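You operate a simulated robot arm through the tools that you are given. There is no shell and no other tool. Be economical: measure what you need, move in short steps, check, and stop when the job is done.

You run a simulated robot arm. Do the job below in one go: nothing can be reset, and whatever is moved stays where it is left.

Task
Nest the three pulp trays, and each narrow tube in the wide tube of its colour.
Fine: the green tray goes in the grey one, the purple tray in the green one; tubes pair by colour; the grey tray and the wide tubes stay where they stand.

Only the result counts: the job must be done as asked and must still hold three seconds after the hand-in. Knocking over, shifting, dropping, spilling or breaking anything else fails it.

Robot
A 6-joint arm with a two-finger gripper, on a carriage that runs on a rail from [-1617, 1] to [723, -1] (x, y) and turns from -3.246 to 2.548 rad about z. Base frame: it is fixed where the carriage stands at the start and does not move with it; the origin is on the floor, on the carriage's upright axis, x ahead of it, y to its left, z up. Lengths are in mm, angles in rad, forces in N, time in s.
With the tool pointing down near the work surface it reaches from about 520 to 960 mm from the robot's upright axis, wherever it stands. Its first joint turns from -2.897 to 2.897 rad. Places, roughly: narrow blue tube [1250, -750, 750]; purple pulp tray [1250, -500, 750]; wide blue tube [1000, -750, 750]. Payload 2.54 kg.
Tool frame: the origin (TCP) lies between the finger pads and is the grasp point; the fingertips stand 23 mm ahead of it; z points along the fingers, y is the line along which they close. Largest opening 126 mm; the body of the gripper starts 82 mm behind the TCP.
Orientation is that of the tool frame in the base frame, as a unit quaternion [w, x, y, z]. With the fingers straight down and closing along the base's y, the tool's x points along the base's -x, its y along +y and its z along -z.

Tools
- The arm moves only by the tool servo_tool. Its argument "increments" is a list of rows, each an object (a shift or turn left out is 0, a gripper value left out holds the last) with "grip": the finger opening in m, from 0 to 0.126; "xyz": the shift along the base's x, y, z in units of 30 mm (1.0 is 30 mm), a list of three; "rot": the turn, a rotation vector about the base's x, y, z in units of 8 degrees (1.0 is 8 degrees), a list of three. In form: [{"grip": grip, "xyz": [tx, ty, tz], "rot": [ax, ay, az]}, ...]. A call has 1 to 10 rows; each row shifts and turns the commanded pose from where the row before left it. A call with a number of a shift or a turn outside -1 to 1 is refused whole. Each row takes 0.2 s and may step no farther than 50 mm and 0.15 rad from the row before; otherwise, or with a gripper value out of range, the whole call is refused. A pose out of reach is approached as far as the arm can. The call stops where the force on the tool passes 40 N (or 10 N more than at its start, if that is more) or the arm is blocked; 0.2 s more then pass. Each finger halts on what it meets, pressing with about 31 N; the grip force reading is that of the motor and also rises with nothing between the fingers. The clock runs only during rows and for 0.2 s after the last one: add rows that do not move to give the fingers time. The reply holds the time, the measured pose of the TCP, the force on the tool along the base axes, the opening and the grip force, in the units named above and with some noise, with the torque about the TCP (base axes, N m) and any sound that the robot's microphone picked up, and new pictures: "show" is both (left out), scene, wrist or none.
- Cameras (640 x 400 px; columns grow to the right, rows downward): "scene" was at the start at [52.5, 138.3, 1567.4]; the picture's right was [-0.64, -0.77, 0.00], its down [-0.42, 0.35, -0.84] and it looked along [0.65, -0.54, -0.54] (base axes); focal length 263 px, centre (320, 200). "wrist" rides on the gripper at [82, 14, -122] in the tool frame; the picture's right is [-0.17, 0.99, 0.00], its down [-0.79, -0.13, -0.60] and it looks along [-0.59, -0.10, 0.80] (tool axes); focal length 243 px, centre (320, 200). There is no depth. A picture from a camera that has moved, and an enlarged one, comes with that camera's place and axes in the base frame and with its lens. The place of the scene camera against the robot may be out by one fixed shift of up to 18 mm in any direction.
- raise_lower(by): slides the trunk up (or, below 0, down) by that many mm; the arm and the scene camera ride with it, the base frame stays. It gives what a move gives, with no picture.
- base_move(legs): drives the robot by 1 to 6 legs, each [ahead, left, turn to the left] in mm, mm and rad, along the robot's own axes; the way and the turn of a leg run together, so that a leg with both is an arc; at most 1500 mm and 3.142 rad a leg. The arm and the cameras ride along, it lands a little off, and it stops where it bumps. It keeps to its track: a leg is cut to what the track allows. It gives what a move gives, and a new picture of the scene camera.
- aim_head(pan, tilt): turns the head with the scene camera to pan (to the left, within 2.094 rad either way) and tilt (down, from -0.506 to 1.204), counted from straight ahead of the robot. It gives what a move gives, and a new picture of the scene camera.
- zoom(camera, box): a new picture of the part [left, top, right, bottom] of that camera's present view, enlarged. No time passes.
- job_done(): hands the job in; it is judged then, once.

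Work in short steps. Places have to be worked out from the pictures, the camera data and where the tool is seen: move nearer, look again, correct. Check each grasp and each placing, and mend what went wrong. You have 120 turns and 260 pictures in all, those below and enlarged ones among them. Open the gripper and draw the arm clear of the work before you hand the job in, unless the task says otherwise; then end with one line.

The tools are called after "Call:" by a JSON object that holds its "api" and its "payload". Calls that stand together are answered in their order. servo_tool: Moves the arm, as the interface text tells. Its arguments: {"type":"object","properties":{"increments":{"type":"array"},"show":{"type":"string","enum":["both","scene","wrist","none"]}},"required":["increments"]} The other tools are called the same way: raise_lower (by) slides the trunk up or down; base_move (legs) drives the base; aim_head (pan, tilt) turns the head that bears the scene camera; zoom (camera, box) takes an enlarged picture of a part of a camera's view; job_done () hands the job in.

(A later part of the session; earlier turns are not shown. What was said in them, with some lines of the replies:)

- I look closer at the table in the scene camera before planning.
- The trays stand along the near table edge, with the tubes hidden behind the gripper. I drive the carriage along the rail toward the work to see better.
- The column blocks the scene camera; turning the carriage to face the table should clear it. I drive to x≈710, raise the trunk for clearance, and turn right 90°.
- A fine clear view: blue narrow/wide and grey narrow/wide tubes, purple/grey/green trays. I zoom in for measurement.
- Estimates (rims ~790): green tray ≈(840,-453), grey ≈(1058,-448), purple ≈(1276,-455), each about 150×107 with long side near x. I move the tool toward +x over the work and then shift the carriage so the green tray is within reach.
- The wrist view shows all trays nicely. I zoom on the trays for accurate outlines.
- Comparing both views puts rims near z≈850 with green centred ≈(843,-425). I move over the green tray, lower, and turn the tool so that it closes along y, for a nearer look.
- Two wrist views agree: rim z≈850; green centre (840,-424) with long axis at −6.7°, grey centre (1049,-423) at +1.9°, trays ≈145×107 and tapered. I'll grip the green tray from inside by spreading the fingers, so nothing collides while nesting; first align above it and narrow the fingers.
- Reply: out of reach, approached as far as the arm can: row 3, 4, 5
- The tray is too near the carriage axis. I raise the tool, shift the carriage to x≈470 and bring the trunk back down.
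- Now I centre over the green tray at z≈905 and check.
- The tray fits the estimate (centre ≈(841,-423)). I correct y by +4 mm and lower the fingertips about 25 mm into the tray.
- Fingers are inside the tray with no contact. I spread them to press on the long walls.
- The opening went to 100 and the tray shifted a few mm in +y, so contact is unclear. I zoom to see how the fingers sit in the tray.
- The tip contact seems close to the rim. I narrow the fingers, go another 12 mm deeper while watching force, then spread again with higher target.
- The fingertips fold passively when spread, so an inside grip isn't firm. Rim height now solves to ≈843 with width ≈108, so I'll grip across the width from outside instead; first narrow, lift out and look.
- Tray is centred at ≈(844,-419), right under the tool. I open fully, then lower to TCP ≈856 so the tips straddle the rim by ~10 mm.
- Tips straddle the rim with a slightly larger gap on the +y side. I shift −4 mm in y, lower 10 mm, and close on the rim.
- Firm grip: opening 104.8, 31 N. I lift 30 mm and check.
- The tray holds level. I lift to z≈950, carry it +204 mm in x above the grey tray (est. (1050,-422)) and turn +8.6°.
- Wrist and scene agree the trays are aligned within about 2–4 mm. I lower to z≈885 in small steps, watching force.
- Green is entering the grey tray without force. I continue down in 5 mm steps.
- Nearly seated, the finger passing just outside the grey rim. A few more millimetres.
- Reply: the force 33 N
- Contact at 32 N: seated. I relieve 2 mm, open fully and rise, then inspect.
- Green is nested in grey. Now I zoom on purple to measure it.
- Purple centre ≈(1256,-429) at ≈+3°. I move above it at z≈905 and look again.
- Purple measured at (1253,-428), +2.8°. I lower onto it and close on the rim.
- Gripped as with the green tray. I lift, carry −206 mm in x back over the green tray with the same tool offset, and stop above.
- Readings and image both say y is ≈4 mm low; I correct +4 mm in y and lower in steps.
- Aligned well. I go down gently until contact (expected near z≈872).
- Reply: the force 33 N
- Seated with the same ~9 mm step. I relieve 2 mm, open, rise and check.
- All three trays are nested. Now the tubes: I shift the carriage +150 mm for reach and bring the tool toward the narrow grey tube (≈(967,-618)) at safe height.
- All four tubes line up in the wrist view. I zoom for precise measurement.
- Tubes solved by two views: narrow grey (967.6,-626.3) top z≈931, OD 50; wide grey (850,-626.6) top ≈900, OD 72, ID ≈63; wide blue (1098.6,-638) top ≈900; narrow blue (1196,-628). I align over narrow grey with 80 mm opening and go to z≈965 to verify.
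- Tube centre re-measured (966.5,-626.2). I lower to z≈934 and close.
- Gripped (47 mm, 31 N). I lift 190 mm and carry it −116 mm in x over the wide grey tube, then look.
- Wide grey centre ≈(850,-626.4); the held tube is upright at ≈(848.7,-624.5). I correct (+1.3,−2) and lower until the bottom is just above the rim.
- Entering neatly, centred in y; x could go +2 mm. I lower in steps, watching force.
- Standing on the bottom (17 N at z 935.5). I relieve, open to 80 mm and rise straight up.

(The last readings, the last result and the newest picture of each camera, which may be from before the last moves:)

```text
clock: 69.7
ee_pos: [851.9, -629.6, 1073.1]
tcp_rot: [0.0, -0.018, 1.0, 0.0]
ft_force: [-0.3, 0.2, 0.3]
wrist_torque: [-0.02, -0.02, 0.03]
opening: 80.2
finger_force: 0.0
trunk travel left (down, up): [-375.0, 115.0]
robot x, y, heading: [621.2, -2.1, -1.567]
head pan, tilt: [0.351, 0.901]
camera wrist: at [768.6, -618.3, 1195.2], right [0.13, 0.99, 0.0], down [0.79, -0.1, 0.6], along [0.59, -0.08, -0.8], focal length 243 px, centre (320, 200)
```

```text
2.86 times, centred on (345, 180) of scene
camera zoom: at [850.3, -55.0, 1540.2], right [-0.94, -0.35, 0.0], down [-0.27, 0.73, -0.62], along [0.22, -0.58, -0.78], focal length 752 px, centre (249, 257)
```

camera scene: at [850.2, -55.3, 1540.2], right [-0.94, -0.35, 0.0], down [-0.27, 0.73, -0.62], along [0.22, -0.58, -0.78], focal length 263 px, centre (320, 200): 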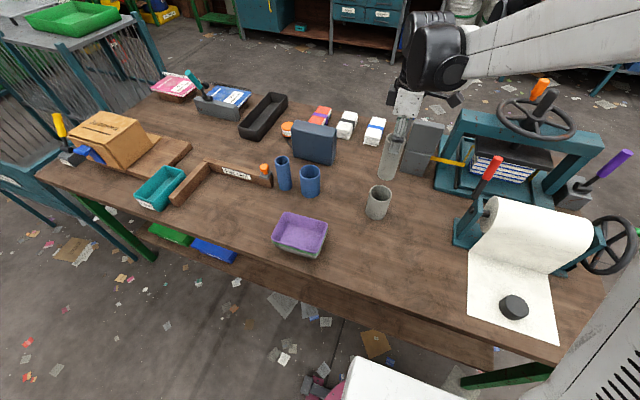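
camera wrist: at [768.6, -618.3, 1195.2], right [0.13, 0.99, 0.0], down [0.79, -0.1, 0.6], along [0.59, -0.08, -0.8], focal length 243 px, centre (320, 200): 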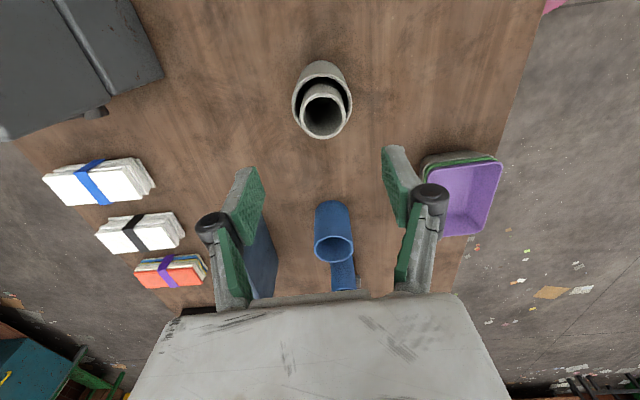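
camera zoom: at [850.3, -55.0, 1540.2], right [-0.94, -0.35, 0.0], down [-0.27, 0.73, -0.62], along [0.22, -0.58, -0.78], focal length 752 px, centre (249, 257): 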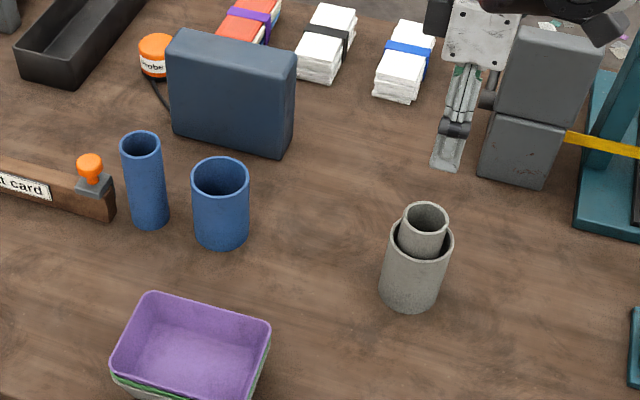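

Grey pair done. I travel +344 mm to above the narrow blue tube (≈(1196,-628)).

Call:
{"api": "servo_tool", "payload": {"increments": [{"xyz": [1, 0, 0]}, {"xyz": [1, 0, 0]}, {"xyz": [1, 0, 0]}, {"xyz": [1, 0, 0]}, {"xyz": [1, 0, 0]}, {"xyz": [1, 0, 0]}, {"xyz": [1, 0, 0]}, {"xyz": [1, 0, 0]}, {"xyz": [1, 0, 0]}, {"xyz": [1, 0, 0]}], "show": "none"}}

Call:
{"api": "servo_tool", "payload": {"increments": [{"xyz": [1, 0.03, -0.2]}, {"xyz": [0.5, 0, -1]}, {"xyz": [0, 0, -1]}, {"xyz": [0, 0, -1]}, {}], "show": "wrist"}}

Call:
{"api": "zoom", "payload": {"camera": "scene", "box": [230, 110, 370, 230]}}

```text
clock: 71.9
ee_pos: [1149.8, -628.0, 1074.6]
tcp_rot: [0.0, -0.018, 1.0, 0.0]
ft_force: [0.1, 0.2, -0.5]
wrist_torque: [-0.02, -0.03, -0.01]
opening: 80.0
finger_force: 0.1
trunk travel left (down, up): [-375.0, 115.0]
robot x, y, heading: [621.7, -0.4, -1.566]
head pan, tilt: [0.351, 0.901]
```

```text
clock: 73.1
ee_pos: [1190.8, -626.8, 977.2]
tcp_rot: [0.0, -0.018, 1.0, 0.0]
ft_force: [-0.2, -0.2, 0.3]
wrist_torque: [0.01, -0.01, -0.03]
opening: 79.9
finger_force: 0.2
trunk travel left (down, up): [-375.0, 115.0]
robot x, y, heading: [615.8, 0.1, -1.565]
head pan, tilt: [0.351, 0.901]
camera wrist: at [1109.0, -615.2, 1097.6], right [0.13, 0.99, 0.0], down [0.8, -0.1, 0.6], along [0.59, -0.08, -0.8], focal length 243 px, centre (320, 200)
```

wrist: 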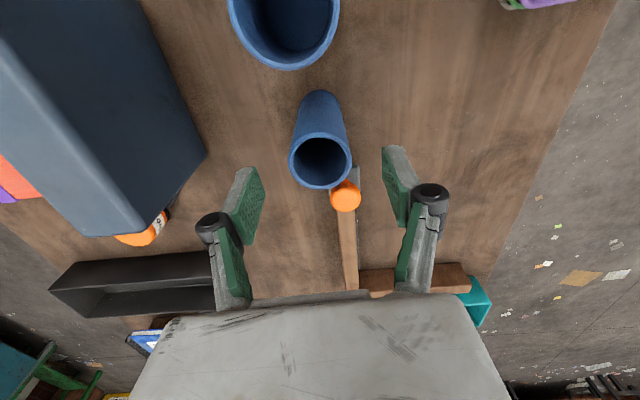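

```text
3.33 times, centred on (300, 170) of scene
camera zoom: at [850.5, -55.5, 1540.1], right [-0.94, -0.35, 0.0], down [-0.27, 0.74, -0.62], along [0.22, -0.58, -0.78], focal length 878 px, centre (387, 300)
```

zoom: 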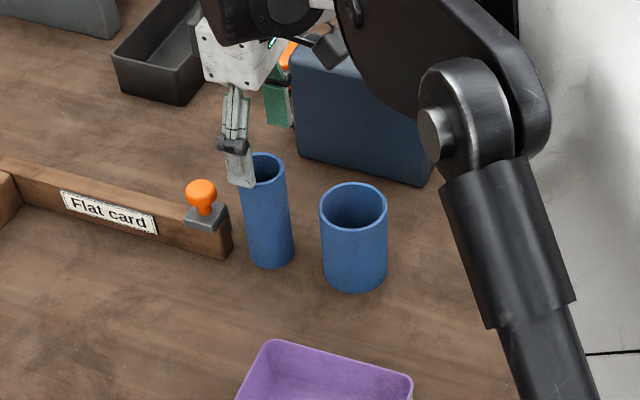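

Rim centre at (1194.4,-626.5). I shift +3.5 mm x, lower to z≈934 and close.

Call:
{"api": "servo_tool", "payload": {"increments": [{"xyz": [0.12, 0, -0.5]}, {"xyz": [0, 0, -0.5]}, {"xyz": [0, 0, -0.43]}, {}, {"grip": 0.04}, {}, {}, {}], "show": "wrist"}}

```text
clock: 74.9
ee_pos: [1197.5, -628.0, 933.5]
tcp_rot: [0.0, -0.017, 1.0, 0.0]
ft_force: [0.9, -0.4, -0.2]
wrist_torque: [-0.02, 0.0, 0.02]
opening: 47.1
finger_force: 31.5
trunk travel left (down, up): [-375.0, 115.0]
robot x, y, heading: [621.1, 0.5, -1.566]
head pan, tilt: [0.351, 0.901]
camera wrist: at [1113.7, -615.9, 1055.9], right [0.13, 0.99, 0.0], down [0.79, -0.1, 0.6], along [0.59, -0.08, -0.8], focal length 243 px, centre (320, 200)
```

wrist: 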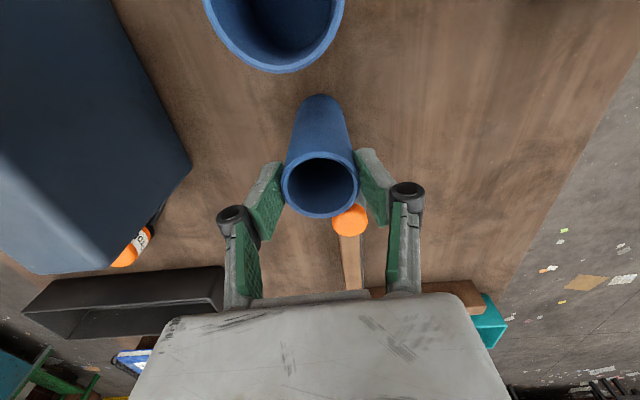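

Gripped identically. I lift 165 mm and carry it to above the wide blue tube (1098.6,-638).

Call:
{"api": "servo_tool", "payload": {"increments": [{"xyz": [0, 0, 0.5]}, {"xyz": [0, 0, 1]}, {"xyz": [0, 0, 1]}, {"xyz": [0, 0, 1]}, {"xyz": [0, 0, 1]}, {"xyz": [0, 0, 1]}, {"xyz": [-1, -0.1, 0]}, {"xyz": [-1, -0.1, 0]}, {"xyz": [-1, -0.1, 0]}, {"xyz": [-0.25, 0, 0]}], "show": "none"}}

Call:
{"api": "servo_tool", "payload": {"increments": [{}], "show": "wrist"}}

Call:
{"api": "zoom", "payload": {"camera": "wrist", "box": [240, 40, 400, 140]}}

Call:
{"api": "zoom", "payload": {"camera": "scene", "box": [230, 90, 370, 230]}}

```text
clock: 77.1
ee_pos: [1101.2, -637.2, 1099.3]
tcp_rot: [0.0, -0.017, 1.0, 0.0]
ft_force: [-0.7, -0.4, 0.6]
wrist_torque: [0.01, -0.03, -0.01]
opening: 47.1
finger_force: 31.0
trunk travel left (down, up): [-375.0, 115.0]
robot x, y, heading: [621.3, -0.1, -1.569]
head pan, tilt: [0.351, 0.901]
```

```text
clock: 77.5
ee_pos: [1102.1, -637.5, 1100.2]
tcp_rot: [-0.001, -0.017, 1.0, 0.0]
ft_force: [0.9, 0.4, 0.2]
wrist_torque: [-0.01, 0.0, 0.01]
opening: 47.4
finger_force: 30.8
trunk travel left (down, up): [-375.0, 115.0]
robot x, y, heading: [622.4, -0.2, -1.567]
head pan, tilt: [0.351, 0.901]
camera wrist: at [1018.9, -626.8, 1221.3], right [0.13, 0.99, 0.0], down [0.8, -0.1, 0.6], along [0.59, -0.08, -0.8], focal length 243 px, centre (320, 200)
```

wrist: 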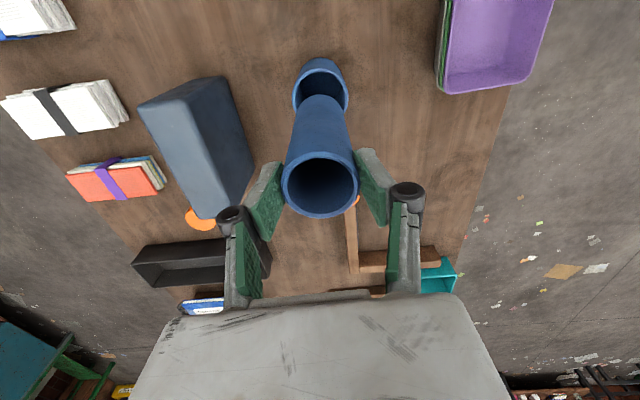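

```text
4.00 times, centred on (320, 90) of wrist
camera zoom: at [1018.9, -626.8, 1221.3], right [0.13, 0.99, 0.0], down [0.8, -0.1, 0.6], along [0.59, -0.08, -0.8], focal length 970 px, centre (320, 640)
```

zoom: 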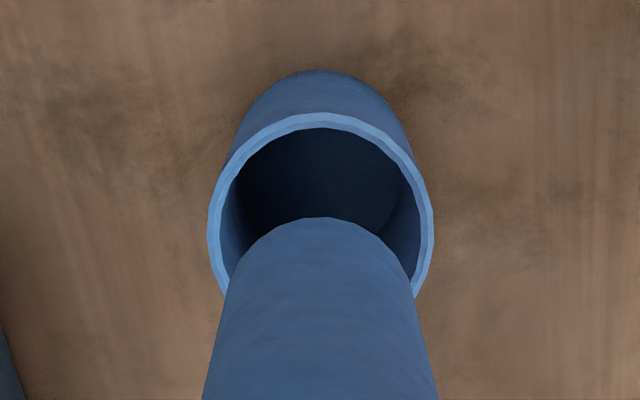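

```text
2.86 times, centred on (300, 160) of scene
camera zoom: at [850.3, -55.3, 1540.2], right [-0.94, -0.35, 0.0], down [-0.27, 0.74, -0.62], along [0.22, -0.58, -0.78], focal length 752 px, centre (377, 314)
```

zoom: 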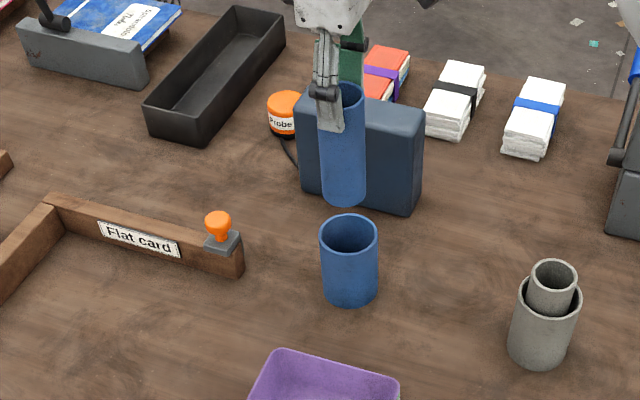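

The narrow blue tube is centred over the wide one within ~1 mm. I lower 80 mm and check.

Call:
{"api": "servo_tool", "payload": {"increments": [{"xyz": [0, 0, -0.9]}, {"xyz": [0, 0, -0.9]}, {"xyz": [0, 0, -0.9]}, {}], "show": "wrist"}}

Call:
{"api": "zoom", "payload": {"camera": "wrist", "box": [240, 40, 400, 140]}}

Call:
{"api": "zoom", "payload": {"camera": "scene", "box": [230, 90, 370, 230]}}

```text
clock: 78.5
ee_pos: [1101.1, -638.0, 1017.1]
tcp_rot: [-0.001, -0.017, 1.0, 0.0]
ft_force: [-0.8, 0.3, -0.8]
wrist_torque: [-0.01, -0.06, 0.06]
opening: 47.4
finger_force: 30.5
trunk travel left (down, up): [-375.0, 115.0]
robot x, y, heading: [618.0, 2.4, -1.565]
head pan, tilt: [0.351, 0.901]
camera wrist: at [1017.4, -627.1, 1139.9], right [0.13, 0.99, 0.0], down [0.8, -0.1, 0.6], along [0.59, -0.08, -0.8], focal length 243 px, centre (320, 200)
```

wrist: 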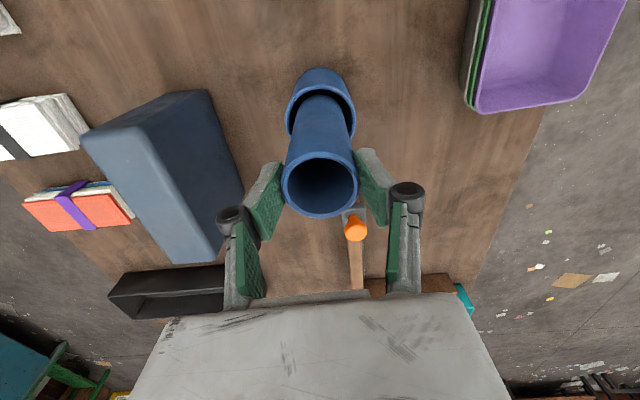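

```text
4.00 times, centred on (320, 90) of wrist
camera zoom: at [1017.4, -627.1, 1139.9], right [0.13, 0.99, 0.0], down [0.8, -0.1, 0.6], along [0.59, -0.08, -0.8], focal length 970 px, centre (320, 640)
```

zoom: 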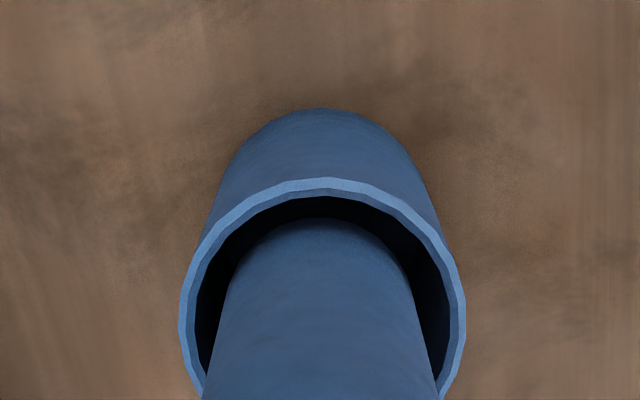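

```text
2.86 times, centred on (300, 160) of scene
camera zoom: at [850.5, -55.6, 1540.1], right [-0.94, -0.35, 0.0], down [-0.27, 0.74, -0.62], along [0.22, -0.58, -0.78], focal length 752 px, centre (377, 314)
```

zoom: 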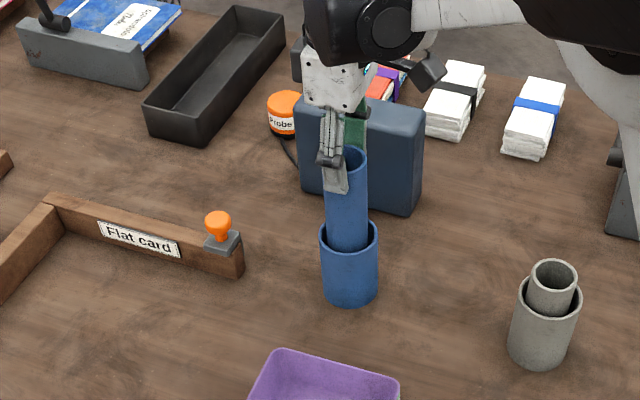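

Entering centred. I continue down.

Call:
{"api": "servo_tool", "payload": {"increments": [{"xyz": [0, 0, -0.6]}, {"xyz": [0, 0, -0.8]}, {"xyz": [0, 0, -0.8]}, {"xyz": [0, 0, -0.25]}, {"xyz": [0, 0, -0.15]}, {"xyz": [0, 0, -0.1]}, {}], "show": "wrist"}}

Call:
{"api": "zoom", "payload": {"camera": "scene", "box": [230, 90, 370, 230]}}

```text
clock: 80.1
ee_pos: [1100.8, -635.2, 939.1]
tcp_rot: [0.0, -0.017, 1.0, -0.001]
ft_force: [-0.2, 0.0, -0.2]
wrist_torque: [0.02, -0.01, 0.01]
opening: 46.9
finger_force: 30.5
trunk travel left (down, up): [-375.0, 115.0]
robot x, y, heading: [621.9, 1.0, -1.569]
head pan, tilt: [0.351, 0.901]
camera wrist: at [1017.4, -624.8, 1060.3], right [0.13, 0.99, 0.0], down [0.8, -0.1, 0.6], along [0.59, -0.08, -0.8], focal length 243 px, centre (320, 200)
```

wrist: 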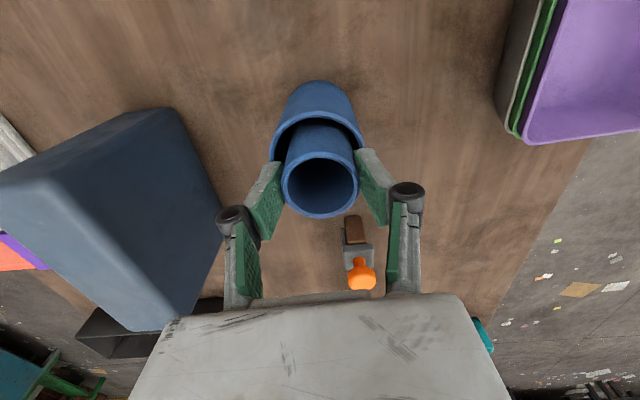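

```text
2.86 times, centred on (300, 160) of scene
camera zoom: at [850.3, -55.3, 1540.2], right [-0.94, -0.35, 0.0], down [-0.27, 0.74, -0.62], along [0.22, -0.58, -0.78], focal length 752 px, centre (377, 314)
```

zoom: 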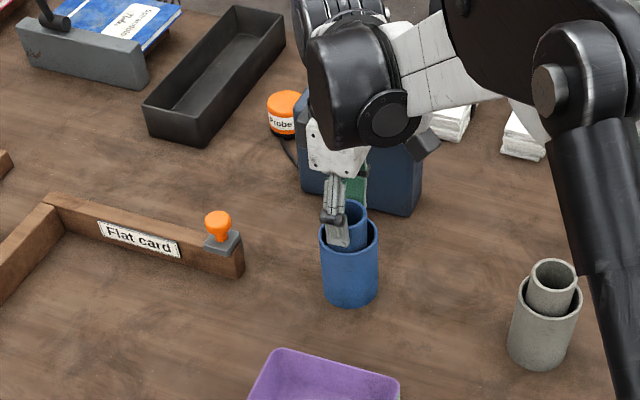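

Still free at z 939; I ease down the last millimetres to contact.

Call:
{"api": "servo_tool", "payload": {"increments": [{"xyz": [0, -0.04, -0.07]}, {"xyz": [0, 0, -0.06]}, {"xyz": [0, 0, -0.04]}, {}], "show": "none"}}

```text
clock: 81.1
ee_pos: [1100.0, -637.3, 936.4]
tcp_rot: [0.001, -0.018, 1.0, -0.001]
ft_force: [0.7, -0.1, 30.0]
wrist_torque: [-0.01, -0.06, 0.0]
opening: 47.5
finger_force: 30.8
trunk travel left (down, up): [-375.0, 115.0]
robot x, y, heading: [623.2, 0.9, -1.567]
head pan, tilt: [0.351, 0.901]
```

Seated on the bottom (30 N). I relieve, open to 80 mm and rise, then check everything.

Call:
{"api": "servo_tool", "payload": {"increments": [{"xyz": [0, 0, 0.08]}, {"grip": 0.08}, {}, {}, {"xyz": [0, 0, 0.6]}, {"xyz": [0, 0, 1]}, {"xyz": [0, 0, 1]}, {"xyz": [0, 0, 1]}, {"xyz": [0, 0, 1]}, {"xyz": [0, 0, 1]}], "show": "wrist"}}

Call:
{"api": "zoom", "payload": {"camera": "scene", "box": [230, 110, 430, 270]}}

```text
clock: 83.3
ee_pos: [1100.2, -636.9, 1101.3]
tcp_rot: [0.0, -0.016, 1.0, 0.0]
ft_force: [-0.7, 0.3, 0.2]
wrist_torque: [0.01, 0.02, 0.0]
opening: 80.0
finger_force: 0.1
trunk travel left (down, up): [-375.0, 115.0]
robot x, y, heading: [622.6, 2.6, -1.565]
head pan, tilt: [0.351, 0.901]
camera wrist: at [1016.7, -626.4, 1224.2], right [0.13, 0.99, 0.0], down [0.79, -0.1, 0.6], along [0.59, -0.08, -0.8], focal length 243 px, centre (320, 200)
```

wrist: 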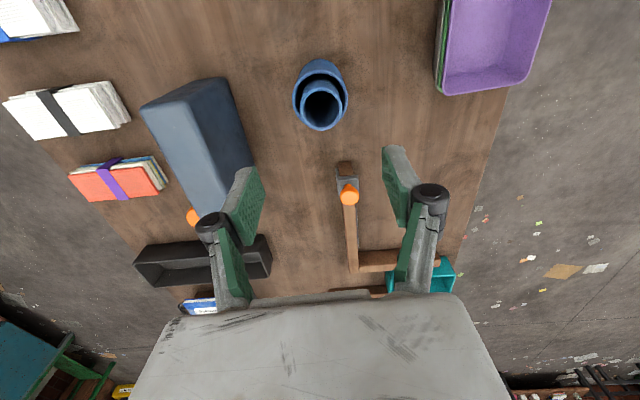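

```text
2.50 times, centred on (330, 190) of scene
camera zoom: at [850.2, -55.2, 1540.2], right [-0.94, -0.35, 0.0], down [-0.27, 0.73, -0.62], along [0.22, -0.58, -0.78], focal length 658 px, centre (295, 225)
```

zoom: 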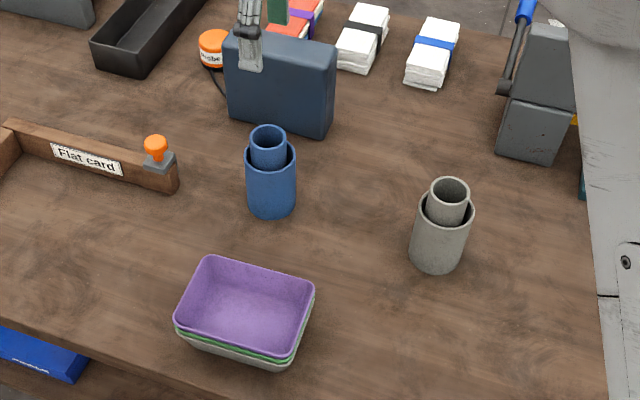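

Everything appears in place; a last close look at the tray stack for evenness.

Call:
{"api": "zoom", "payload": {"camera": "scene", "box": [265, 200, 345, 270]}}

Call:
{"api": "zoom", "payload": {"camera": "wrist", "box": [410, 0, 570, 100]}}

```text
5.71 times, centred on (305, 235) of scene
camera zoom: at [850.2, -55.2, 1540.2], right [-0.94, -0.35, 0.0], down [-0.27, 0.73, -0.62], along [0.22, -0.58, -0.78], focal length 1504 px, centre (406, 0)
```

zoom: 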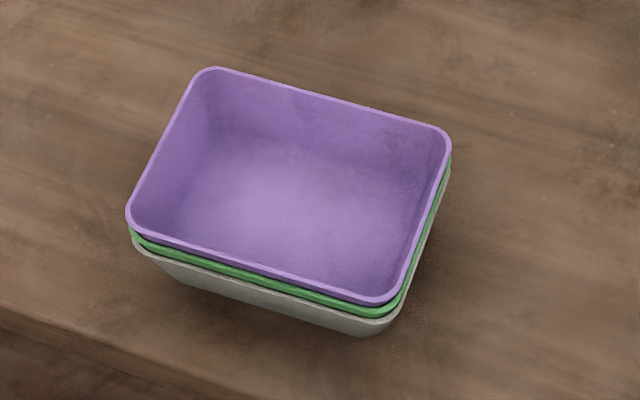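

```text
4.00 times, centred on (490, 50) of wrist
camera zoom: at [1016.7, -626.4, 1224.2], right [0.13, 0.99, 0.0], down [0.79, -0.1, 0.6], along [0.59, -0.08, -0.8], focal length 970 px, centre (-360, 800)
```

zoom: 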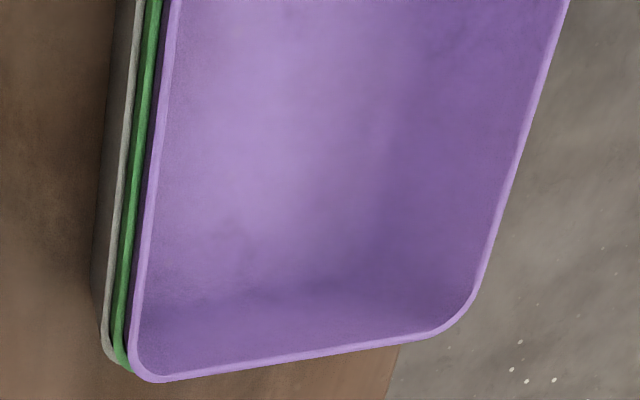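

The trays are stacked level and both tube pairs are nested, with the gripper open and clear. I hand in.

Call:
{"api": "job_done", "payload": {}}

```text
The job is handed in.
```

The green tray is nested in the grey one and the purple in the green. The narrow blue and narrow grey tubes stand inside the wide tubes of their colour. The gripper was open and clear of the work when I handed the job in.
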